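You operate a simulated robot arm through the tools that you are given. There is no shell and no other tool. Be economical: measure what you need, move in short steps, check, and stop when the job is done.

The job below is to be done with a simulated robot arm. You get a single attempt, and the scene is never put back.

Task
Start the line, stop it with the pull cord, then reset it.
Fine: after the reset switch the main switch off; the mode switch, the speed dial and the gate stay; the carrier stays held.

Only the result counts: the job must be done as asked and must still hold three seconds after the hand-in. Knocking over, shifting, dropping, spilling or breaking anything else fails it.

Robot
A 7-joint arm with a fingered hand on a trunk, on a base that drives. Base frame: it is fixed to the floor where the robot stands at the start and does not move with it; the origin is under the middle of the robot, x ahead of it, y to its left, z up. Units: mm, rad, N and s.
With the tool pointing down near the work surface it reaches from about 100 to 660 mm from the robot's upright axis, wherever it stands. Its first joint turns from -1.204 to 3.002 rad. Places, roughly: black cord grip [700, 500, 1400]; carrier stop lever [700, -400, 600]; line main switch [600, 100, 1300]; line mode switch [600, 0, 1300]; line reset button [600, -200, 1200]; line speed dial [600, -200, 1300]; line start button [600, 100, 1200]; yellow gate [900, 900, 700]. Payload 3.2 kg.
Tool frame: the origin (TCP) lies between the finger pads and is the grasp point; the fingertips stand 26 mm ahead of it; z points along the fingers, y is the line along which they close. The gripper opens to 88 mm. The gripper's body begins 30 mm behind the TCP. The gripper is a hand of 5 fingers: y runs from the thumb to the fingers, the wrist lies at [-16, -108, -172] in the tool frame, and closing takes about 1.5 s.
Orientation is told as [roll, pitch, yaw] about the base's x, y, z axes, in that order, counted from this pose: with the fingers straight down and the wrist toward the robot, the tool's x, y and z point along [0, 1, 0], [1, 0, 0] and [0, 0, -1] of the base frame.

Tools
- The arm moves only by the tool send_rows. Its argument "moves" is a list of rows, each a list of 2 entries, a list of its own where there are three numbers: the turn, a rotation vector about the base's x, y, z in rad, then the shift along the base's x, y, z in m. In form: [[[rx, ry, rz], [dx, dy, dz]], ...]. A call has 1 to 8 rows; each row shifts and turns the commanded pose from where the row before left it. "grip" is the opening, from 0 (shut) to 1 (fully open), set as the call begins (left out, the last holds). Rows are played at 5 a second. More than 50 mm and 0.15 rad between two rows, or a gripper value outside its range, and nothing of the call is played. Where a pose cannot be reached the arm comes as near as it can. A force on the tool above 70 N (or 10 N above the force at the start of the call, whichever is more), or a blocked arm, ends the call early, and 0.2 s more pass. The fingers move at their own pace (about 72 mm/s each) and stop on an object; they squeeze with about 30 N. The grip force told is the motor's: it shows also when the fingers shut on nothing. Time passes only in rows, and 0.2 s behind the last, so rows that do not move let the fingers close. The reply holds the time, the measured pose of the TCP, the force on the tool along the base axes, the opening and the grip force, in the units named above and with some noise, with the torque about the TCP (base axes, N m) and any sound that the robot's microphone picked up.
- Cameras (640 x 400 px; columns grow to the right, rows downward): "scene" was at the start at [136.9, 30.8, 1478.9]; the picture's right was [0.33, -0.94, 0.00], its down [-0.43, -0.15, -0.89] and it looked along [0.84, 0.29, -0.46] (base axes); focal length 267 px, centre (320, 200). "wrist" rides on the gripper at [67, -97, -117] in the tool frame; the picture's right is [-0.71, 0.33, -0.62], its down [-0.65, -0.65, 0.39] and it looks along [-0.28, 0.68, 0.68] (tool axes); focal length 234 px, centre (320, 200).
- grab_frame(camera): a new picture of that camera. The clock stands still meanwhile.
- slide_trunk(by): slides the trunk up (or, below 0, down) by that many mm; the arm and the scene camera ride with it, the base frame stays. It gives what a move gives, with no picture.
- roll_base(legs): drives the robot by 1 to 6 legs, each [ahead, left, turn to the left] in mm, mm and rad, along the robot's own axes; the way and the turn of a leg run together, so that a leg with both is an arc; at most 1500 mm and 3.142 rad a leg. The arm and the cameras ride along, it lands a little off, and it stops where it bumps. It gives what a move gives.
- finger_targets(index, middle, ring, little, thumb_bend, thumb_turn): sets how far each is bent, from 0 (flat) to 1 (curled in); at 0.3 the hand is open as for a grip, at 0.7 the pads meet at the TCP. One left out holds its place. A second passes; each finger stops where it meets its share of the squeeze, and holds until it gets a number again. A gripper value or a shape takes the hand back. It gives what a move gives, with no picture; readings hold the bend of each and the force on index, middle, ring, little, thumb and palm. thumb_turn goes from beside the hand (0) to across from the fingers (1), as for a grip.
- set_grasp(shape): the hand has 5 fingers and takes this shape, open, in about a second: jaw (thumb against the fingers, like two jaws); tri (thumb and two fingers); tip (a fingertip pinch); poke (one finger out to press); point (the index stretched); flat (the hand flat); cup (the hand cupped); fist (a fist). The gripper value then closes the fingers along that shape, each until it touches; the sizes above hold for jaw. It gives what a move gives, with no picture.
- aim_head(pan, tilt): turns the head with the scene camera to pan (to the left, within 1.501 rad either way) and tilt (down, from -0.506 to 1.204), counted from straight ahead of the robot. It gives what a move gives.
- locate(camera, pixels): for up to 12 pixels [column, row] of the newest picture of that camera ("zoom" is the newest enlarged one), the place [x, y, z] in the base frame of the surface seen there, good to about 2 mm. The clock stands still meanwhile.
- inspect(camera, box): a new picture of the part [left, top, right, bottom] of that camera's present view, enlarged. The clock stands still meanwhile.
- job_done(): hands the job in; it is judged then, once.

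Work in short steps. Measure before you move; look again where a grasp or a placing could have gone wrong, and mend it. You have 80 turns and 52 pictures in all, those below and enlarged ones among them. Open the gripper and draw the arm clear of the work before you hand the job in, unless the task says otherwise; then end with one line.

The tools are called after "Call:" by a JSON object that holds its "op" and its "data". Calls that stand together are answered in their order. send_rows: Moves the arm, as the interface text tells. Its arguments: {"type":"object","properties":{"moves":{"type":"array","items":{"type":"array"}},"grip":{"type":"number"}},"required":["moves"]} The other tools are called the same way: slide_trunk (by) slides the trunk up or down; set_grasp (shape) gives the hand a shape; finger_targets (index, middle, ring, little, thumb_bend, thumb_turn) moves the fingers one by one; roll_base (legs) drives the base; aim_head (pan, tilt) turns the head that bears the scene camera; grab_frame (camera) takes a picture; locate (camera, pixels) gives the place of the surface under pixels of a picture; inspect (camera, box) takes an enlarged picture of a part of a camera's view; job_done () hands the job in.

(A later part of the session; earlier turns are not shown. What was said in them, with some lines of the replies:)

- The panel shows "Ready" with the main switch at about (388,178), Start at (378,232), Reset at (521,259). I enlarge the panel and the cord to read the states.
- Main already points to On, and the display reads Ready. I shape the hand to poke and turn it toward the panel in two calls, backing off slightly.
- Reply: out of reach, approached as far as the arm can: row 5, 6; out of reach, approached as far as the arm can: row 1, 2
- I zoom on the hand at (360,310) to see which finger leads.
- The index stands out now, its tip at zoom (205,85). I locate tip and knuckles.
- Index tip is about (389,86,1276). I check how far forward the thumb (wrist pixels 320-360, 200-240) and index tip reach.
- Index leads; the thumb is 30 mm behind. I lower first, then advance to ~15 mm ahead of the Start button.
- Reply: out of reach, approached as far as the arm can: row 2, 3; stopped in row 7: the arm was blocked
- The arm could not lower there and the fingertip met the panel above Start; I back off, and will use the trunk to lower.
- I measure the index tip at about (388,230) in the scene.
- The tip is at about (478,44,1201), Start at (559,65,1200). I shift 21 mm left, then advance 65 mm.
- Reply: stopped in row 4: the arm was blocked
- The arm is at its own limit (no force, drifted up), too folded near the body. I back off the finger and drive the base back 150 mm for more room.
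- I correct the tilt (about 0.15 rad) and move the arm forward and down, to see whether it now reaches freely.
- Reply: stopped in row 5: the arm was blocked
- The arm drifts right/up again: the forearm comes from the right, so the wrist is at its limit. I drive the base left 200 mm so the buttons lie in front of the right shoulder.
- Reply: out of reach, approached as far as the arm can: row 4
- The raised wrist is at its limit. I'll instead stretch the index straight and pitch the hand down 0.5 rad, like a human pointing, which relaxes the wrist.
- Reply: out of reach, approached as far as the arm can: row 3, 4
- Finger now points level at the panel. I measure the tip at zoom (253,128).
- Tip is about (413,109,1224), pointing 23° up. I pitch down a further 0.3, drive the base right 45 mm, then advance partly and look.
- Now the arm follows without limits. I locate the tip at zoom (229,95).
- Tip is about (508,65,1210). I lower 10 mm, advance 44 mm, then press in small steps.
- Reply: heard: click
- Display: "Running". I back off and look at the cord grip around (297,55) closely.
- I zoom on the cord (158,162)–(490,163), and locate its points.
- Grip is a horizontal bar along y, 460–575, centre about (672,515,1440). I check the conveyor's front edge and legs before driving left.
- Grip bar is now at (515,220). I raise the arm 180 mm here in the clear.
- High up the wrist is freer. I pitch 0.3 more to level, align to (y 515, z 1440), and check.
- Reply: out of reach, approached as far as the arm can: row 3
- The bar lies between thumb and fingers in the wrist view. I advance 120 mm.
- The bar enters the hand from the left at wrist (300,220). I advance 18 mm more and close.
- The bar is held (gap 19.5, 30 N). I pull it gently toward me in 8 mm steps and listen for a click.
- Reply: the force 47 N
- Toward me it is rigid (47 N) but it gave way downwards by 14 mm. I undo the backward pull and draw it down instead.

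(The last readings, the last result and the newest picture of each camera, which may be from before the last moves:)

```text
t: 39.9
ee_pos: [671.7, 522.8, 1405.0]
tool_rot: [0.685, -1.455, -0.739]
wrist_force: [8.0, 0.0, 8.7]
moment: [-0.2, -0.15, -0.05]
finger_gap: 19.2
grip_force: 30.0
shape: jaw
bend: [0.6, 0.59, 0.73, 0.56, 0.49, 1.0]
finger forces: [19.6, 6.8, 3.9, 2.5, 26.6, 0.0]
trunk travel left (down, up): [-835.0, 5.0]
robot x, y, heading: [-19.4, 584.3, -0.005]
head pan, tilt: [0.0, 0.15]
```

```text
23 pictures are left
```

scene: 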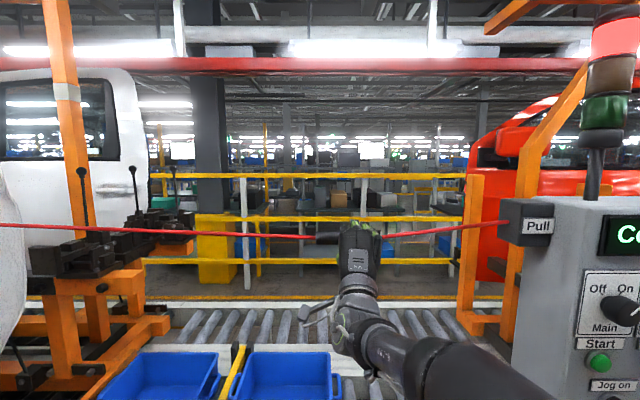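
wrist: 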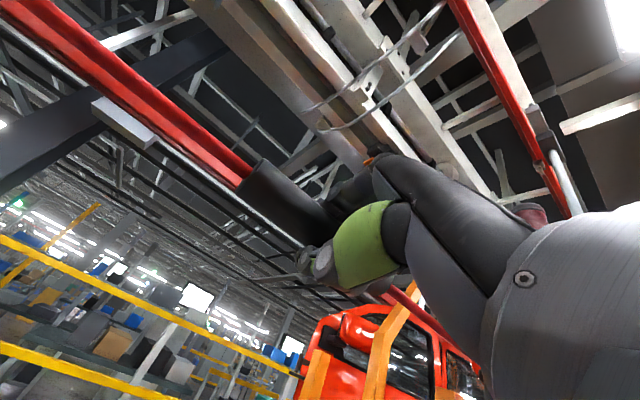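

The beacon went red and the display changed to "Co…": the cord tripped. I let it back up 35 mm and open the hand.

Call:
{"op": "send_rows", "data": {"moves": [[[0, 0, 0], [0, 0, 0.012]], [[0, 0, 0], [0, 0, 0.012]], [[0, 0, 0], [0, 0, 0.01]], [[0, 0, 0], [0, 0, 0]]]}}

Call:
{"op": "send_rows", "data": {"moves": [[[0, 0, 0], [0, 0, 0]], [[0, 0, 0], [0, 0, 0]], [[0, 0, 0], [0, 0, 0]], [[0, 0, 0], [0, 0, 0]], [[0, 0, 0], [0, 0, 0]], [[0, 0, 0], [0, 0, 0]]], "grip": 1}}

Call:
{"op": "send_rows", "data": {"moves": [[[0, 0, 0], [-0.03, 0, 0]], [[0, 0, 0], [-0.03, 0, 0]], [[0, 0, 0], [-0.03, 0, 0]], [[0, 0, 0], [-0.03, 0, 0]], [[0, 0, 0], [-0.03, 0, 0]]]}}

Call:
{"op": "aim_head", "data": {"pan": -0.3, "tilt": 0.2}}

Call:
{"op": "grab_frame", "data": {"camera": "scene"}}

```text
t: 40.9
ee_pos: [671.7, 522.6, 1438.0]
tool_rot: [0.67, -1.451, -0.725]
wrist_force: [5.1, 1.4, 2.6]
moment: [-0.15, -0.09, -0.01]
finger_gap: 19.3
grip_force: 30.2
shape: jaw
bend: [0.6, 0.59, 0.73, 0.56, 0.49, 1.0]
finger forces: [17.8, 6.2, 3.2, 1.9, 27.8, 0.0]
trunk travel left (down, up): [-835.0, 5.0]
robot x, y, heading: [-14.0, 583.8, -0.004]
head pan, tilt: [0.0, 0.15]
```

```text
t: 42.3
ee_pos: [669.5, 522.8, 1438.0]
tool_rot: [0.685, -1.454, -0.737]
wrist_force: [-0.5, 0.5, 0.0]
moment: [-0.03, 0.0, -0.01]
finger_gap: 87.7
grip_force: 0.1
shape: jaw
bend: [0.3, 0.3, 0.3, 0.3, 0.3, 0.97]
finger forces: [0.1, 0.2, 0.0, 0.1, 0.0, 0.0]
trunk travel left (down, up): [-835.0, 5.0]
robot x, y, heading: [-19.2, 583.3, 0.002]
head pan, tilt: [0.0, 0.15]
```

```text
t: 43.5
ee_pos: [520.6, 527.3, 1440.4]
tool_rot: [0.697, -1.452, -0.755]
wrist_force: [0.0, 0.3, 0.9]
moment: [-0.02, 0.04, 0.0]
finger_gap: 88.1
grip_force: 0.1
shape: jaw
bend: [0.3, 0.3, 0.3, 0.3, 0.3, 0.97]
finger forces: [0.0, 0.1, 0.0, 0.0, 0.0, 0.1]
out of reach, approached as far as the arm can: row 5
trunk travel left (down, up): [-835.0, 5.0]
robot x, y, heading: [-20.9, 578.1, 0.001]
head pan, tilt: [0.0, 0.15]
```

```text
t: 44.3
ee_pos: [521.5, 529.4, 1439.9]
tool_rot: [0.683, -1.448, -0.745]
wrist_force: [-0.5, -0.1, 0.2]
moment: [0.02, 0.03, -0.02]
finger_gap: 87.7
grip_force: 0.0
shape: jaw
bend: [0.3, 0.3, 0.3, 0.3, 0.3, 0.97]
finger forces: [0.0, 0.0, 0.1, 0.0, 0.0, 0.1]
trunk travel left (down, up): [-835.0, 5.0]
robot x, y, heading: [-17.2, 580.8, 0.0]
head pan, tilt: [-0.3, 0.201]
```

```text
22 pictures are left
```

scene: 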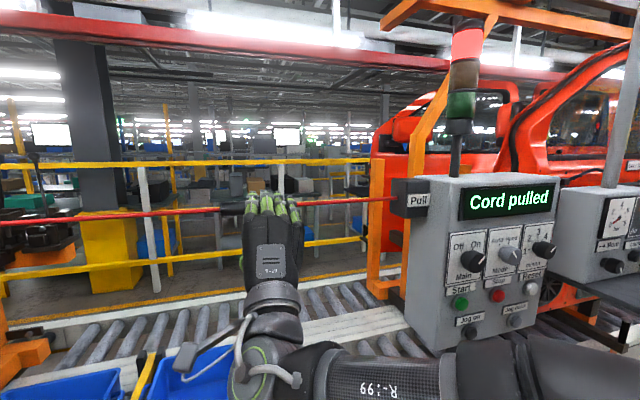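

Display: "Cord pulled". I check how far the right-hand box (590,240) protrudes, and drive back before lowering.

Call:
{"op": "locate", "data": {"camera": "scene", "pixels": [[575, 235], [600, 255], [620, 290], [635, 80], [540, 200], [460, 385], [600, 360]]}}

Call:
{"op": "roll_base", "data": {"legs": [[-135, 0, 0]]}}

Call:
{"op": "send_rows", "data": {"moves": [[[0, 0.1, 0], [0, -0.008, 0]], [[0, 0.1, 0], [0, -0.008, 0]], [[0, 0.1, 0], [0, -0.008, 0]], [[0, 0.1, 0], [0, -0.008, 0]], [[0, 0.1, 0], [0, -0.005, 0]], [[0, 0.1, 0], [0, -0.005, 0]], [[0, 0.1, 0], [0, 0, 0]]]}}

Call:
{"op": "send_rows", "data": {"moves": [[[0, 0, 0], [-0.005, 0, -0.035]], [[0, 0, 0], [-0.005, 0, -0.035]], [[0, 0, 0], [-0.005, 0, -0.035]], [[0, 0, 0], [-0.005, 0, -0.035]], [[0, 0, 0], [0, 0, -0.035]], [[0, 0, 0], [0, 0, -0.01]]]}}

Call:
{"op": "slide_trunk", "data": {"by": -120}}

```text
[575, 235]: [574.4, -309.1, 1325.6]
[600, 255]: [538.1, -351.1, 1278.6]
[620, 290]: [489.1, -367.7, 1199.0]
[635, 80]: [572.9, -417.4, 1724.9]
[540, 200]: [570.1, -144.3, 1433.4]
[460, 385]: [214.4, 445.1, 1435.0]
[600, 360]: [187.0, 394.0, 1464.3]
```

```text
t: 45.6
ee_pos: [388.3, 529.2, 1439.3]
tool_rot: [0.68, -1.448, -0.74]
wrist_force: [0.2, -0.7, 0.2]
moment: [0.0, -0.02, 0.0]
finger_gap: 87.9
grip_force: 0.1
shape: jaw
bend: [0.3, 0.3, 0.3, 0.3, 0.3, 0.97]
finger forces: [0.0, 0.0, 0.1, 0.0, 0.1, 0.1]
trunk travel left (down, up): [-835.0, 5.0]
robot x, y, heading: [-152.6, 585.5, -0.004]
head pan, tilt: [-0.3, 0.201]
```

```text
t: 47.2
ee_pos: [386.6, 487.1, 1439.4]
tool_rot: [0.023, -0.778, -0.116]
wrist_force: [-0.1, 0.3, 0.1]
moment: [0.01, -0.03, 0.0]
finger_gap: 87.9
grip_force: 0.0
shape: jaw
bend: [0.3, 0.3, 0.3, 0.3, 0.3, 0.97]
finger forces: [0.1, 0.0, 0.0, 0.0, 0.0, 0.0]
trunk travel left (down, up): [-835.0, 5.0]
robot x, y, heading: [-151.9, 585.4, -0.003]
head pan, tilt: [-0.3, 0.201]
```

```text
t: 48.6
ee_pos: [366.2, 485.6, 1254.6]
tool_rot: [0.025, -0.779, -0.115]
wrist_force: [0.1, -0.4, -0.1]
moment: [0.0, 0.02, 0.02]
finger_gap: 87.8
grip_force: 0.1
shape: jaw
bend: [0.3, 0.3, 0.3, 0.3, 0.3, 0.97]
finger forces: [0.2, 0.1, 0.0, 0.1, 0.0, 0.0]
trunk travel left (down, up): [-835.0, 5.0]
robot x, y, heading: [-153.7, 583.0, -0.007]
head pan, tilt: [-0.3, 0.201]
```

```text
t: 50.1
ee_pos: [365.5, 486.4, 1134.6]
tool_rot: [0.024, -0.777, -0.114]
wrist_force: [0.0, -0.2, -0.4]
moment: [-0.01, 0.01, 0.03]
finger_gap: 87.8
grip_force: 0.0
shape: jaw
bend: [0.3, 0.3, 0.3, 0.3, 0.3, 0.97]
finger forces: [0.0, 0.1, 0.0, 0.0, 0.0, 0.0]
trunk travel left (down, up): [-715.0, 125.0]
robot x, y, heading: [-152.5, 584.9, -0.002]
head pan, tilt: [-0.3, 0.201]
```

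Arm is back in its pointing pose. I re-shape the hand to point and drive right 645 mm to face Reset.

Call:
{"op": "set_grasp", "data": {"shape": "point"}}

Call:
{"op": "finger_targets", "data": {"index": 0}}

Call:
{"op": "roll_base", "data": {"legs": [[0, -650, 0]]}}

Call:
{"op": "aim_head", "data": {"pan": -0.1, "tilt": 0.4}}

Call:
{"op": "grab_frame", "data": {"camera": "scene"}}

```text
t: 51.0
ee_pos: [366.3, 485.5, 1133.6]
tool_rot: [0.025, -0.778, -0.117]
wrist_force: [1.0, -0.1, -0.6]
moment: [0.01, 0.03, -0.01]
finger_gap: 83.5
grip_force: 0.0
shape: point
bend: [0.2, 1.0, 1.0, 1.0, 0.99, 0.86]
finger forces: [0.1, 0.0, 0.0, 0.1, 0.1, 0.0]
trunk travel left (down, up): [-715.0, 125.0]
robot x, y, heading: [-152.8, 583.2, -0.007]
head pan, tilt: [-0.3, 0.201]
```

```text
t: 52.0
ee_pos: [365.3, 487.3, 1134.6]
tool_rot: [0.026, -0.777, -0.117]
wrist_force: [0.0, -0.5, 0.0]
moment: [-0.05, -0.02, 0.03]
finger_gap: 46.1
grip_force: 0.1
shape: fingers
bend: [0.0, 1.0, 1.0, 1.0, 0.99, 0.86]
finger forces: [0.1, 0.0, 0.0, 0.0, 0.0, 0.0]
trunk travel left (down, up): [-715.0, 125.0]
robot x, y, heading: [-153.2, 579.5, 0.0]
head pan, tilt: [-0.3, 0.201]
```

```text
t: 55.7
ee_pos: [358.1, -171.6, 1134.7]
tool_rot: [0.023, -0.779, -0.129]
wrist_force: [-0.4, 0.3, -0.2]
moment: [-0.02, -0.01, -0.01]
finger_gap: 45.8
grip_force: 0.1
shape: fingers
bend: [0.0, 1.0, 1.0, 1.0, 0.99, 0.86]
finger forces: [0.0, 0.0, 0.0, 0.0, 0.1, 0.0]
trunk travel left (down, up): [-715.0, 125.0]
robot x, y, heading: [-158.5, -66.4, -0.013]
head pan, tilt: [-0.3, 0.201]
```

```text
t: 56.4
ee_pos: [358.8, -170.3, 1135.1]
tool_rot: [0.026, -0.778, -0.128]
wrist_force: [-0.6, 0.3, -0.7]
moment: [0.0, -0.01, 0.02]
finger_gap: 45.9
grip_force: 0.0
shape: fingers
bend: [0.0, 1.0, 1.0, 1.0, 0.99, 0.86]
finger forces: [0.0, 0.0, 0.0, 0.1, 0.1, 0.0]
trunk travel left (down, up): [-715.0, 125.0]
robot x, y, heading: [-162.2, -68.7, -0.014]
head pan, tilt: [-0.099, 0.4]
```

```text
21 pictures are left
```

scene: 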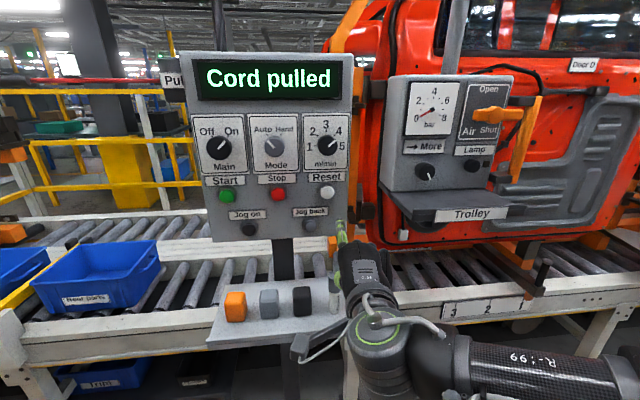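

I measure the tip (341,228), Reset (327,191), the forearm and the trolley shelf.

Call:
{"op": "locate", "data": {"camera": "scene", "pixels": [[341, 224], [341, 230], [341, 238], [327, 191], [390, 215], [440, 228], [505, 210], [480, 340], [560, 350], [630, 370], [333, 285], [520, 295]]}}

```text
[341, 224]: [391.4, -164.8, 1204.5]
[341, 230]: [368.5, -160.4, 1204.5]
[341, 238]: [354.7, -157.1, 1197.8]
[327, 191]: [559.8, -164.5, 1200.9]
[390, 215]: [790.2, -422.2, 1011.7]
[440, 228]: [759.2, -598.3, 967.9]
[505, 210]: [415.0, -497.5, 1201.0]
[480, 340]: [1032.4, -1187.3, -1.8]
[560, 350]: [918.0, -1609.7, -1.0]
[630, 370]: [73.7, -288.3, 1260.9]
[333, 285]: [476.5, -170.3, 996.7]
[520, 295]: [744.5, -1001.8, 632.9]
```

Tip is about (406,-167,1198), Reset (560,-162,1201). I advance with a +5/+3 mm correction and check before contact.

Call:
{"op": "send_rows", "data": {"moves": [[[0, 0, 0], [0.03, 0.005, 0.003]], [[0, 0, 0], [0.03, 0, 0]], [[0, 0, 0], [0.03, 0, 0]], [[0, 0, 0], [0.03, 0, 0]], [[0, 0, 0], [0, 0, 0]]]}}

Call:
{"op": "inspect", "data": {"camera": "scene", "box": [260, 150, 420, 250]}}

```text
t: 57.6
ee_pos: [477.4, -165.4, 1137.8]
tool_rot: [0.024, -0.778, -0.129]
wrist_force: [-0.3, 0.4, 0.9]
moment: [-0.02, 0.02, 0.02]
finger_gap: 46.0
grip_force: 0.1
shape: fingers
bend: [0.0, 1.0, 1.0, 1.0, 0.99, 0.86]
finger forces: [0.1, 0.0, 0.1, 0.0, 0.0, 0.0]
trunk travel left (down, up): [-715.0, 125.0]
robot x, y, heading: [-156.6, -67.5, -0.015]
head pan, tilt: [-0.099, 0.4]
```

```text
4.00 times, centred on (340, 200) of scene
```

zoom: 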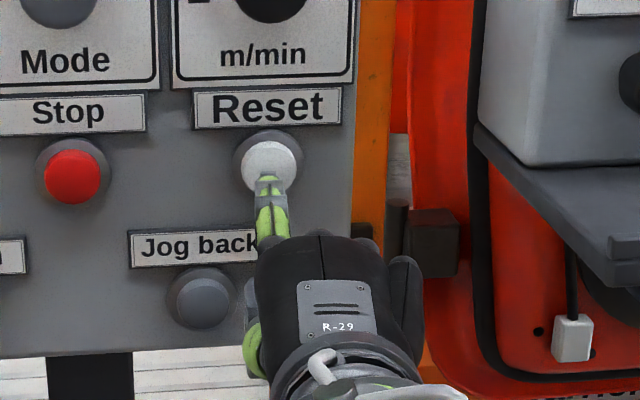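

The tip is lined up on Reset at zoom (269,175). I press in small steps.

Call:
{"op": "send_rows", "data": {"moves": [[[0, 0, 0], [0.012, 0, 0]], [[0, 0, 0], [0.01, 0, 0]], [[0, 0, 0], [0.005, 0, 0]], [[0, 0, 0], [0.005, 0, 0]], [[0, 0, 0], [0.003, 0, 0]]]}}

Call:
{"op": "grab_frame", "data": {"camera": "scene"}}

```text
t: 58.8
ee_pos: [508.9, -163.8, 1139.9]
tool_rot: [0.023, -0.779, -0.125]
wrist_force: [-15.6, -0.2, -4.5]
moment: [-0.1, -0.81, 0.17]
finger_gap: 44.2
grip_force: 8.0
shape: fingers
bend: [0.01, 1.0, 1.0, 1.0, 0.99, 0.86]
finger forces: [15.9, 0.1, 0.0, 0.0, 0.0, 0.1]
trunk travel left (down, up): [-715.0, 125.0]
robot x, y, heading: [-158.4, -67.1, -0.018]
head pan, tilt: [-0.099, 0.4]
heard: click
```

```text
19 pictures are left
```

scene: 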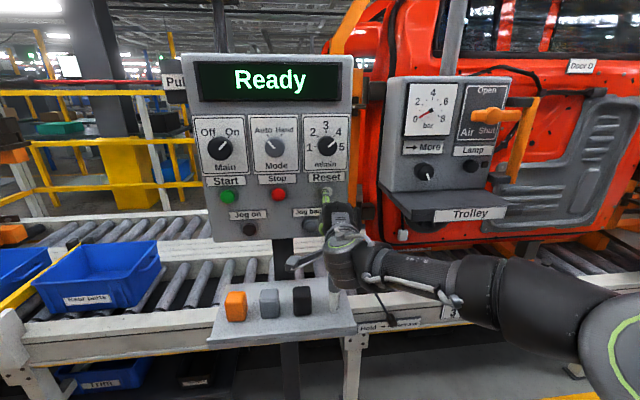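

Display: "Ready" again. I retreat and drive left 185 mm, then raise the hand to the main-switch height in the clear.

Call:
{"op": "send_rows", "data": {"moves": [[[0, 0, 0], [-0.03, 0, 0]], [[0, 0, 0], [-0.04, 0, 0]], [[0, 0, 0], [-0.04, 0, 0]], [[0, 0, 0], [-0.03, 0, 0]]]}}

Call:
{"op": "roll_base", "data": {"legs": [[0, 190, 0.015]]}}

Call:
{"op": "send_rows", "data": {"moves": [[[0, 0, 0], [0.01, 0, 0.035]], [[0, 0, 0], [0.01, 0, 0.035]], [[0, 0, 0], [0.01, 0, 0.035]], [[0, 0, 0], [0.01, 0, 0.035]], [[0, 0, 0], [0.0, 0, 0.035]]]}}

Call:
{"op": "set_grasp", "data": {"shape": "tri"}}

Call:
{"op": "send_rows", "data": {"moves": [[[0, -0.1, 0], [0, 0.005, 0]], [[0, -0.1, 0], [0, 0.005, 0]], [[0, -0.1, 0], [0, 0.005, 0]], [[0, -0.1, 0], [0, 0.005, 0]], [[0, -0.1, 0], [0, 0.005, 0]], [[0, -0.1, 0], [0, 0.005, 0]], [[0, -0.1, 0], [0, 0, 0]]]}}

Call:
{"op": "grab_frame", "data": {"camera": "scene"}}

```text
t: 59.8
ee_pos: [374.0, -167.4, 1137.3]
tool_rot: [0.023, -0.778, -0.129]
wrist_force: [-1.0, -0.6, 0.3]
moment: [0.02, 0.02, 0.01]
finger_gap: 45.7
grip_force: 0.0
shape: fingers
bend: [0.0, 1.0, 1.0, 1.0, 0.99, 0.86]
finger forces: [0.1, 0.1, 0.0, 0.0, 0.0, 0.0]
trunk travel left (down, up): [-715.0, 125.0]
robot x, y, heading: [-158.8, -61.1, -0.012]
head pan, tilt: [-0.099, 0.4]
```

```text
t: 61.3
ee_pos: [376.3, 26.1, 1136.9]
tool_rot: [0.023, -0.777, -0.115]
wrist_force: [-0.3, 0.8, 0.1]
moment: [-0.03, 0.0, 0.01]
finger_gap: 46.2
grip_force: 0.0
shape: fingers
bend: [0.0, 1.0, 1.0, 1.0, 0.99, 0.86]
finger forces: [0.0, 0.0, 0.0, 0.0, 0.0, 0.0]
trunk travel left (down, up): [-715.0, 125.0]
robot x, y, heading: [-155.0, 118.0, -0.006]
head pan, tilt: [-0.099, 0.4]
```

```text
t: 62.5
ee_pos: [415.2, 25.3, 1314.2]
tool_rot: [0.022, -0.779, -0.116]
wrist_force: [-0.4, -0.2, 0.1]
moment: [-0.03, -0.03, -0.01]
finger_gap: 45.8
grip_force: 0.1
shape: fingers
bend: [0.0, 1.0, 1.0, 1.0, 0.99, 0.86]
finger forces: [0.0, 0.0, 0.1, 0.1, 0.0, 0.1]
trunk travel left (down, up): [-715.0, 125.0]
robot x, y, heading: [-159.6, 119.8, -0.001]
head pan, tilt: [-0.099, 0.4]
```

```text
t: 63.4
ee_pos: [417.3, 24.6, 1314.7]
tool_rot: [0.026, -0.777, -0.116]
wrist_force: [0.8, -0.2, -0.4]
moment: [0.02, -0.03, 0.0]
finger_gap: 87.8
grip_force: 0.1
shape: tri
bend: [0.3, 0.3, 0.99, 0.99, 0.3, 0.97]
finger forces: [0.0, 0.1, 0.1, 0.0, 0.0, 0.0]
trunk travel left (down, up): [-715.0, 125.0]
robot x, y, heading: [-161.1, 119.5, -0.001]
head pan, tilt: [-0.099, 0.4]
```

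```text
t: 65.0
ee_pos: [417.8, 59.0, 1315.3]
tool_rot: [0.672, -1.451, -0.733]
wrist_force: [0.3, 0.0, -0.4]
moment: [-0.03, 0.02, -0.04]
finger_gap: 87.8
grip_force: 0.0
shape: tri
bend: [0.3, 0.3, 0.99, 0.99, 0.3, 0.97]
finger forces: [0.0, 0.0, 0.0, 0.0, 0.1, 0.0]
trunk travel left (down, up): [-715.0, 125.0]
robot x, y, heading: [-157.8, 113.1, -0.003]
head pan, tilt: [-0.099, 0.4]
```

```text
18 pictures are left
```

scene: 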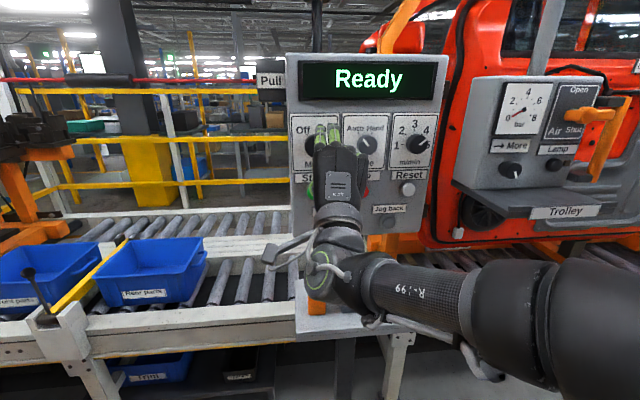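

Hand is level in front of the main switch, no limit flagged. I test the roll about x in free air (CCW as seen by the robot).

Call:
{"op": "send_rows", "data": {"moves": [[[-0.14, 0, 0], [0, 0, 0]], [[-0.14, 0, 0], [0, 0, 0]], [[-0.14, 0, 0], [0, 0, 0]], [[-0.14, 0, 0], [0, 0, 0]], [[-0.14, 0, 0], [0, 0, 0]], [[-0.14, 0, 0], [0, 0, 0]]]}}

Call:
{"op": "send_rows", "data": {"moves": [[[-0.14, 0, 0], [0, 0, 0]], [[-0.14, 0, 0], [0, 0, 0]], [[-0.14, 0, 0], [0, 0, 0]], [[-0.14, 0, 0], [0, 0, 0]], [[-0.14, 0, 0], [0, 0, 0]], [[-0.14, 0, 0], [0, 0, 0]]]}}

```text
t: 66.4
ee_pos: [450.6, 78.2, 1301.5]
tool_rot: [-1.279, -1.323, 1.196]
wrist_force: [-0.2, 1.2, 0.5]
moment: [0.01, 0.0, 0.0]
finger_gap: 87.9
grip_force: 0.0
shape: tri
bend: [0.3, 0.3, 0.99, 0.99, 0.3, 0.97]
finger forces: [0.0, 0.1, 0.1, 0.0, 0.0, 0.0]
out of reach, approached as far as the arm can: row 1, 2, 3, 4, 5, 6
trunk travel left (down, up): [-715.0, 125.0]
robot x, y, heading: [-158.3, 116.9, -0.0]
head pan, tilt: [-0.099, 0.4]
```

```text
t: 67.8
ee_pos: [449.5, 77.7, 1301.5]
tool_rot: [-1.277, -1.323, 1.193]
wrist_force: [-0.6, 0.0, 1.0]
moment: [0.02, 0.0, 0.03]
finger_gap: 88.2
grip_force: 0.1
shape: tri
bend: [0.3, 0.3, 0.99, 0.99, 0.3, 0.97]
finger forces: [0.0, 0.0, 0.0, 0.0, 0.1, 0.1]
out of reach, approached as far as the arm can: row 1, 2, 3, 4, 5, 6
trunk travel left (down, up): [-715.0, 125.0]
robot x, y, heading: [-157.9, 122.1, -0.001]
head pan, tilt: [-0.099, 0.4]
```

That direction is limited. I turn back (+1.68) and probe the other side (+0.84 beyond).

Call:
{"op": "send_rows", "data": {"moves": [[[0.14, 0, 0], [0, 0, 0]], [[0.14, 0, 0], [0, 0, 0]], [[0.14, 0, 0], [0, 0, 0]], [[0.14, 0, 0], [0, 0, 0]], [[0.14, 0, 0], [0, 0, 0]], [[0.14, 0, 0], [0, 0, 0]]]}}

Call:
{"op": "send_rows", "data": {"moves": [[[0.14, 0, 0], [0, 0, 0]], [[0.14, 0, 0], [0, 0, 0]], [[0.14, 0, 0], [0, 0, 0]], [[0.14, 0, 0], [0, 0, 0]], [[0.14, 0, 0], [0, 0, 0]], [[0.14, 0, 0], [0, 0, 0]]]}}

Call:
{"op": "send_rows", "data": {"moves": [[[0.14, 0, 0], [0, 0, 0]], [[0.14, 0, 0], [0, 0, 0]], [[0.14, 0, 0], [0, 0, 0]], [[0.14, 0, 0], [0, 0, 0]], [[0.14, 0, 0], [0, 0, 0]], [[0.14, 0, 0], [0, 0, 0]]]}}

```text
t: 69.2
ee_pos: [450.5, 84.7, 1299.6]
tool_rot: [1.37, -0.964, -1.412]
wrist_force: [-0.1, -0.7, 0.6]
moment: [0.0, 0.0, 0.03]
finger_gap: 87.8
grip_force: 0.1
shape: tri
bend: [0.3, 0.3, 0.99, 0.99, 0.3, 0.97]
finger forces: [0.0, 0.1, 0.0, 0.0, 0.0, 0.0]
trunk travel left (down, up): [-715.0, 125.0]
robot x, y, heading: [-159.6, 119.8, -0.001]
head pan, tilt: [-0.099, 0.4]
```

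```text
t: 70.6
ee_pos: [451.8, 80.8, 1299.0]
tool_rot: [1.489, -0.13, -1.48]
wrist_force: [0.5, -0.1, -0.4]
moment: [-0.01, 0.01, -0.03]
finger_gap: 88.0
grip_force: 0.0
shape: tri
bend: [0.3, 0.3, 0.99, 0.99, 0.3, 0.97]
finger forces: [0.0, 0.0, 0.1, 0.0, 0.0, 0.0]
trunk travel left (down, up): [-715.0, 125.0]
robot x, y, heading: [-154.6, 117.7, -0.003]
head pan, tilt: [-0.099, 0.4]
```

```text
t: 72.0
ee_pos: [453.2, 71.3, 1314.0]
tool_rot: [1.565, 0.701, -1.457]
wrist_force: [0.0, 0.3, 0.2]
moment: [0.04, 0.0, 0.02]
finger_gap: 87.8
grip_force: 0.1
shape: tri
bend: [0.3, 0.3, 0.99, 0.99, 0.3, 0.97]
finger forces: [0.0, 0.1, 0.1, 0.0, 0.1, 0.0]
out of reach, approached as far as the arm can: row 6
trunk travel left (down, up): [-715.0, 125.0]
robot x, y, heading: [-154.4, 114.3, -0.004]
head pan, tilt: [-0.099, 0.4]
```

Now the hand has a wide roll range (about 0 to 2.3 rad), enough for a 90° turn ending near 0.15. I set roll to about 1.75, square the yaw, and centre on the knob.

Call:
{"op": "send_rows", "data": {"moves": [[[-0.13, 0, 0], [0, -0.003, 0]], [[-0.13, 0, 0], [0, -0.003, 0]], [[-0.13, 0, 0], [0, -0.003, 0]], [[-0.13, 0, 0], [0, -0.002, 0]], [[0, 0, -0.118], [0, 0, 0]], [[0, 0, 0], [0, 0, 0]]]}}

Call:
{"op": "aim_head", "data": {"pan": 0.0, "tilt": 0.25}}

Call:
{"op": "grab_frame", "data": {"camera": "scene"}}

Call:
{"op": "grab_frame", "data": {"camera": "wrist"}}

```text
t: 73.4
ee_pos: [453.6, 60.4, 1313.6]
tool_rot: [1.517, 0.185, -1.598]
wrist_force: [0.5, -1.0, -0.9]
moment: [-0.01, 0.06, 0.04]
finger_gap: 87.9
grip_force: 0.0
shape: tri
bend: [0.3, 0.3, 0.99, 0.99, 0.3, 0.97]
finger forces: [0.0, 0.1, 0.0, 0.0, 0.0, 0.1]
trunk travel left (down, up): [-715.0, 125.0]
robot x, y, heading: [-158.5, 118.5, -0.006]
head pan, tilt: [-0.099, 0.4]
```

```text
t: 74.1
ee_pos: [452.7, 61.1, 1313.4]
tool_rot: [1.515, 0.185, -1.599]
wrist_force: [-0.3, 0.3, 0.0]
moment: [0.0, 0.01, -0.04]
finger_gap: 88.0
grip_force: 0.0
shape: tri
bend: [0.3, 0.3, 0.99, 0.99, 0.3, 0.97]
finger forces: [0.0, 0.0, 0.0, 0.0, 0.1, 0.1]
trunk travel left (down, up): [-715.0, 125.0]
robot x, y, heading: [-158.7, 121.5, -0.002]
head pan, tilt: [0.0, 0.25]
```

```text
17 pictures are left
```

scene: 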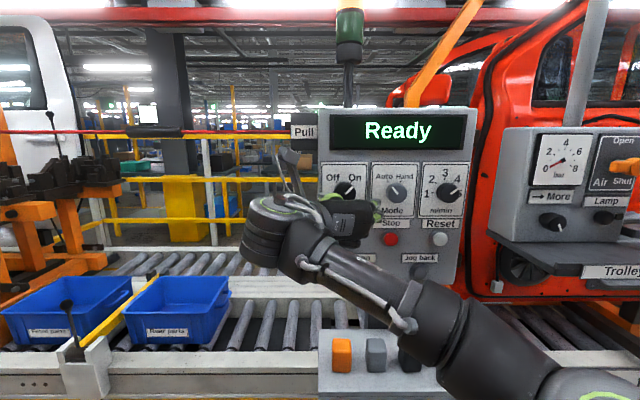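

```text
16 pictures are left
```

wrist: 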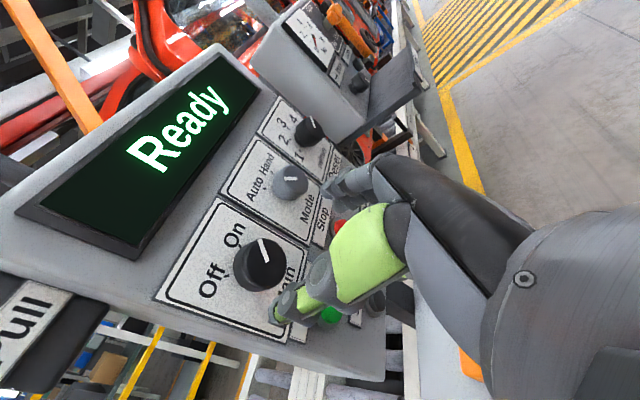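

The knob appears at wrist (258,265), near the TCP's forward line. I zoom to measure its centre and pointer.

Call:
{"op": "inspect", "data": {"camera": "wrist", "box": [180, 180, 360, 340]}}

Call:
{"op": "locate", "data": {"camera": "wrist", "pixels": [[252, 268], [240, 262], [264, 272], [256, 285], [250, 252], [270, 262], [282, 318], [300, 300], [320, 285], [350, 178], [333, 185], [312, 270]]}}

```text
2.50 times, centred on (270, 260) of wrist
```

zoom: 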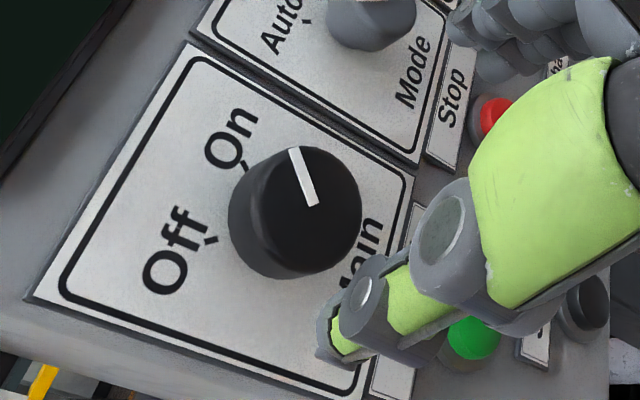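

```text
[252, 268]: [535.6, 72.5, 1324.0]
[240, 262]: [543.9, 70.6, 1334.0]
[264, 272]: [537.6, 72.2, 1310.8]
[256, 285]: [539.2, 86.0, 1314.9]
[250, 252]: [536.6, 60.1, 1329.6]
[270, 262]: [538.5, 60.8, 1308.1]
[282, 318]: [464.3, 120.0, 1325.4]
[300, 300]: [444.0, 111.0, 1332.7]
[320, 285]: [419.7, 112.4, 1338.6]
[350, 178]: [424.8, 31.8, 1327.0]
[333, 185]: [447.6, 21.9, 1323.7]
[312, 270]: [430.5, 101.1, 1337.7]
```

I locate the face rim points to get the true centre.

Call:
{"op": "locate", "data": {"camera": "zoom", "pixels": [[300, 150], [335, 158], [358, 200], [345, 245], [318, 268], [280, 250], [268, 215], [277, 170], [316, 204], [294, 152], [240, 225], [262, 160]]}}

```text
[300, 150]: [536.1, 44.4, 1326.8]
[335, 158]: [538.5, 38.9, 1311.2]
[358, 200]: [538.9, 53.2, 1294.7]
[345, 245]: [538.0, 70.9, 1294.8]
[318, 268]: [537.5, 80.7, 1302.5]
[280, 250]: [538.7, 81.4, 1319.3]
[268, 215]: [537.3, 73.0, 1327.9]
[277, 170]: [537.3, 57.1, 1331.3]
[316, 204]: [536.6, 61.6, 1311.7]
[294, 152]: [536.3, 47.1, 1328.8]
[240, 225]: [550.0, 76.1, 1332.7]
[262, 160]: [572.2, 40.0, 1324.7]
```

Knob centre is (537.5, 60.5, 1312), radius 21, panel at 571. I advance 79 mm so the tips stop ~13 mm before the panel.

Call:
{"op": "send_rows", "data": {"moves": [[[0, 0, 0], [0.03, 0, -0.001]], [[0, 0, 0], [0.03, 0, -0.001]], [[0, 0, 0], [0.019, 0, 0]], [[0, 0, 0], [0, 0, 0]]]}}

Call:
{"op": "grab_frame", "data": {"camera": "wrist"}}

```text
t: 75.1
ee_pos: [532.8, 62.6, 1312.5]
tool_rot: [1.519, 0.186, -1.597]
wrist_force: [0.1, -0.3, -0.3]
moment: [-0.03, 0.02, 0.01]
finger_gap: 87.9
grip_force: 0.1
shape: tri
bend: [0.3, 0.3, 0.99, 0.99, 0.3, 0.97]
finger forces: [0.0, 0.1, 0.0, 0.0, 0.0, 0.1]
trunk travel left (down, up): [-715.0, 125.0]
robot x, y, heading: [-157.4, 119.0, -0.007]
head pan, tilt: [0.0, 0.25]
```

```text
14 pictures are left
```

wrist: 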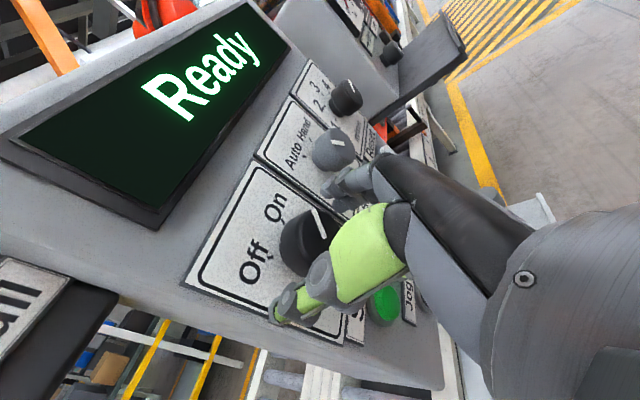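

The knob sits between thumb and fingers, mode knob clear. I close.

Call:
{"op": "send_rows", "data": {"moves": [[[0, 0, 0], [0, 0, 0]], [[0, 0, 0], [0, 0, 0]], [[0, 0, 0], [0, 0, 0]], [[0, 0, 0], [0, 0, 0]], [[0, 0, 0], [0, 0, 0]], [[0, 0, 0], [0, 0, 0]], [[0, 0, 0], [0, 0, 0]]], "grip": 0}}

Call:
{"op": "grab_frame", "data": {"camera": "wrist"}}

```text
t: 76.7
ee_pos: [533.1, 63.0, 1312.9]
tool_rot: [1.517, 0.184, -1.596]
wrist_force: [0.6, 0.2, 0.6]
moment: [-0.01, 0.01, 0.08]
finger_gap: 39.1
grip_force: 30.1
shape: tri
bend: [0.52, 0.46, 1.0, 1.0, 0.36, 1.0]
finger forces: [13.8, 12.5, 0.0, 0.0, 27.5, 0.0]
trunk travel left (down, up): [-715.0, 125.0]
robot x, y, heading: [-157.1, 118.2, -0.003]
head pan, tilt: [0.0, 0.25]
```

```text
13 pictures are left
```

wrist: 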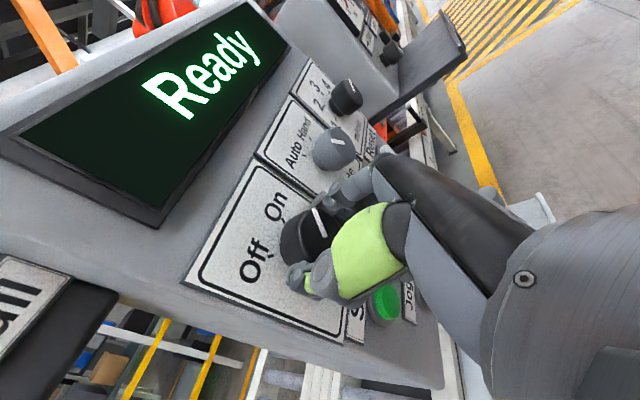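

Firm three-point grip on the knob (gap 39). I turn CCW by 0.78 rad first.

Call:
{"op": "send_rows", "data": {"moves": [[[-0.13, 0, 0], [0, 0, 0]], [[-0.13, 0, 0], [0, 0, 0]], [[-0.13, 0, 0], [0, 0, 0]], [[-0.13, 0, 0], [0, 0, 0]], [[-0.13, 0, 0], [0, 0, 0]], [[-0.13, 0, 0], [0, 0, 0]]]}}

Call:
{"op": "grab_frame", "data": {"camera": "wrist"}}

```text
t: 78.1
ee_pos: [534.6, 62.4, 1311.9]
tool_rot: [1.538, -0.596, -1.603]
wrist_force: [1.8, 0.9, 2.4]
moment: [-0.02, 0.02, 0.11]
finger_gap: 39.0
grip_force: 30.6
shape: tri
bend: [0.52, 0.47, 1.0, 1.0, 0.36, 1.0]
finger forces: [14.8, 12.1, 0.0, 0.1, 27.4, 0.1]
trunk travel left (down, up): [-715.0, 125.0]
robot x, y, heading: [-157.6, 122.4, -0.005]
head pan, tilt: [0.0, 0.25]
```

```text
12 pictures are left
```

wrist: 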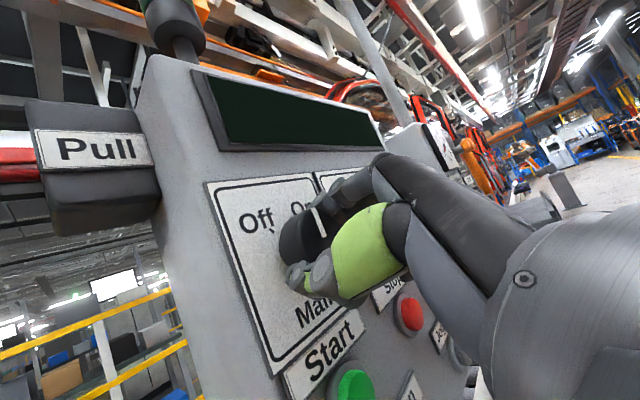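

The knob turns with the hand and the display has gone dark. I continue to the Off position.

Call:
{"op": "send_rows", "data": {"moves": [[[-0.13, 0, 0], [0, 0, 0]], [[-0.13, 0, 0], [0, 0, 0]], [[-0.13, 0, 0], [0, 0, 0]], [[-0.13, 0, 0], [0, 0, 0]], [[-0.13, 0, 0], [0, 0, 0]], [[-0.1, 0, 0], [0, 0, 0]]]}}

Call:
{"op": "grab_frame", "data": {"camera": "wrist"}}

```text
t: 79.5
ee_pos: [533.5, 62.0, 1311.2]
tool_rot: [1.634, -1.346, -1.685]
wrist_force: [1.0, 0.8, 0.0]
moment: [0.01, 0.07, 0.05]
finger_gap: 39.4
grip_force: 29.7
shape: tri
bend: [0.52, 0.47, 1.0, 1.0, 0.36, 1.0]
finger forces: [14.8, 12.5, 0.1, 0.0, 27.7, 0.0]
trunk travel left (down, up): [-715.0, 125.0]
robot x, y, heading: [-157.8, 117.5, 0.001]
head pan, tilt: [0.0, 0.25]
```

```text
11 pictures are left
```

wrist: 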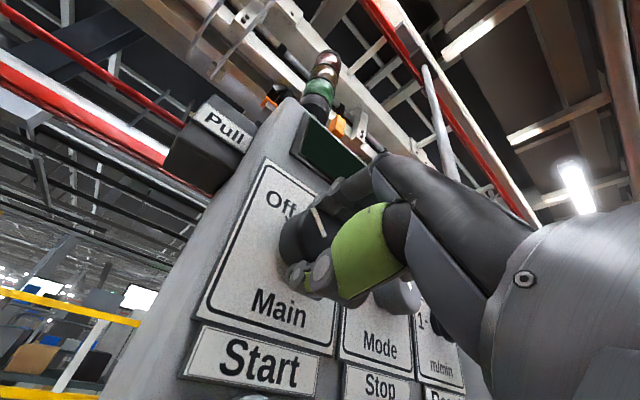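

The pointer now aims up-left toward Off. I open and retreat straight back.

Call:
{"op": "send_rows", "data": {"moves": [[[0, 0, 0], [0, 0, 0]], [[0, 0, 0], [0, 0, 0]], [[0, 0, 0], [0, 0, 0]], [[0, 0, 0], [0, 0, 0]], [[0, 0, 0], [0, 0, 0]]], "grip": 1}}

Call:
{"op": "send_rows", "data": {"moves": [[[0, 0, 0], [-0.03, 0, 0]], [[0, 0, 0], [-0.03, 0, 0]], [[0, 0, 0], [-0.03, 0, 0]], [[0, 0, 0], [-0.02, 0, 0]]]}}

Call:
{"op": "roll_base", "data": {"legs": [[-200, 0, 0], [0, 200, 0]]}}

Call:
{"op": "aim_head", "data": {"pan": -0.4, "tilt": 0.25}}

Call:
{"op": "grab_frame", "data": {"camera": "scene"}}

```text
t: 80.7
ee_pos: [532.2, 62.9, 1313.2]
tool_rot: [1.637, -1.344, -1.689]
wrist_force: [-0.4, 0.4, -0.1]
moment: [0.02, -0.01, 0.0]
finger_gap: 87.8
grip_force: 0.0
shape: tri
bend: [0.3, 0.3, 0.99, 0.99, 0.3, 0.97]
finger forces: [0.0, 0.1, 0.0, 0.0, 0.0, 0.0]
trunk travel left (down, up): [-715.0, 125.0]
robot x, y, heading: [-158.2, 117.9, -0.001]
head pan, tilt: [0.0, 0.25]
```

```text
t: 81.7
ee_pos: [419.0, 61.9, 1313.8]
tool_rot: [1.645, -1.343, -1.696]
wrist_force: [0.5, -0.1, 0.4]
moment: [0.01, 0.01, 0.0]
finger_gap: 88.0
grip_force: 0.0
shape: tri
bend: [0.3, 0.3, 0.99, 0.99, 0.3, 0.97]
finger forces: [0.1, 0.0, 0.0, 0.0, 0.0, 0.1]
trunk travel left (down, up): [-715.0, 125.0]
robot x, y, heading: [-158.8, 118.9, -0.006]
head pan, tilt: [0.0, 0.25]
```

```text
t: 84.5
ee_pos: [217.4, 265.0, 1314.0]
tool_rot: [1.64, -1.343, -1.688]
wrist_force: [0.8, -0.4, -0.4]
moment: [0.0, 0.0, -0.04]
finger_gap: 87.6
grip_force: 0.1
shape: tri
bend: [0.3, 0.3, 0.99, 0.99, 0.3, 0.97]
finger forces: [0.0, 0.0, 0.0, 0.0, 0.0, 0.0]
trunk travel left (down, up): [-715.0, 125.0]
robot x, y, heading: [-361.4, 325.3, -0.002]
head pan, tilt: [0.0, 0.25]
```

```text
t: 85.4
ee_pos: [217.9, 264.4, 1313.8]
tool_rot: [1.641, -1.345, -1.688]
wrist_force: [-0.6, 0.1, 0.5]
moment: [0.0, -0.02, 0.01]
finger_gap: 87.6
grip_force: 0.0
shape: tri
bend: [0.3, 0.3, 0.99, 0.99, 0.3, 0.97]
finger forces: [0.0, 0.0, 0.0, 0.0, 0.0, 0.1]
trunk travel left (down, up): [-715.0, 125.0]
robot x, y, heading: [-358.9, 319.8, -0.005]
head pan, tilt: [-0.4, 0.25]
```

```text
10 pictures are left
```

scene: 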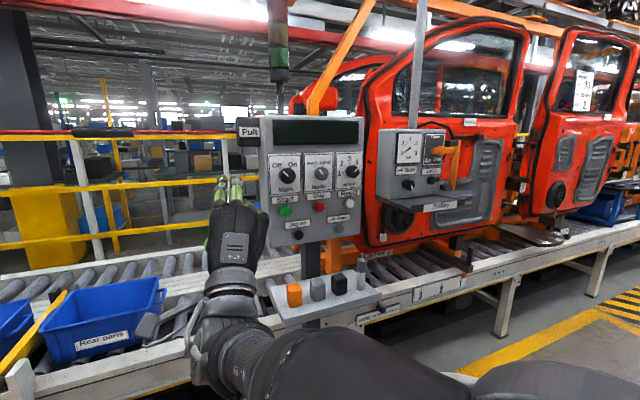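

I zoom on the panel to confirm the switch positions.

Call:
{"op": "inspect", "data": {"camera": "scene", "box": [250, 110, 380, 245]}}

```text
2.96 times, centred on (315, 178) of scene
```

zoom: 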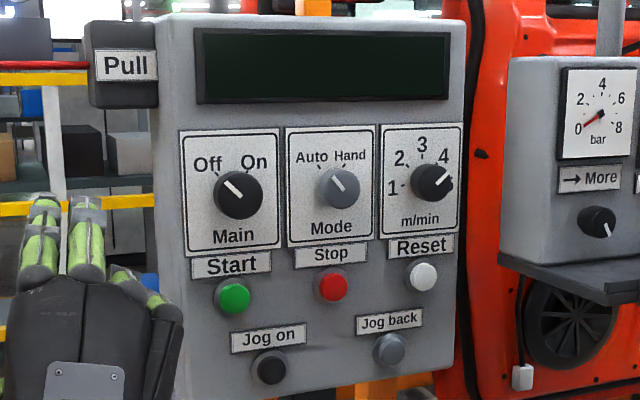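

The main switch points to Off and the display is dark. Mode is still on Auto, and the speed dial is where it was. The hand is open and clear of the work.

Call:
{"op": "job_done", "data": {}}

```text
The job is handed in.
```

The line was started, stopped with the pull cord and reset to Ready, then the main switch was turned off. The mode switch and speed dial look unchanged. I didn't touch the gate or the carrier stop lever, and I didn't check either one up close before handing in.
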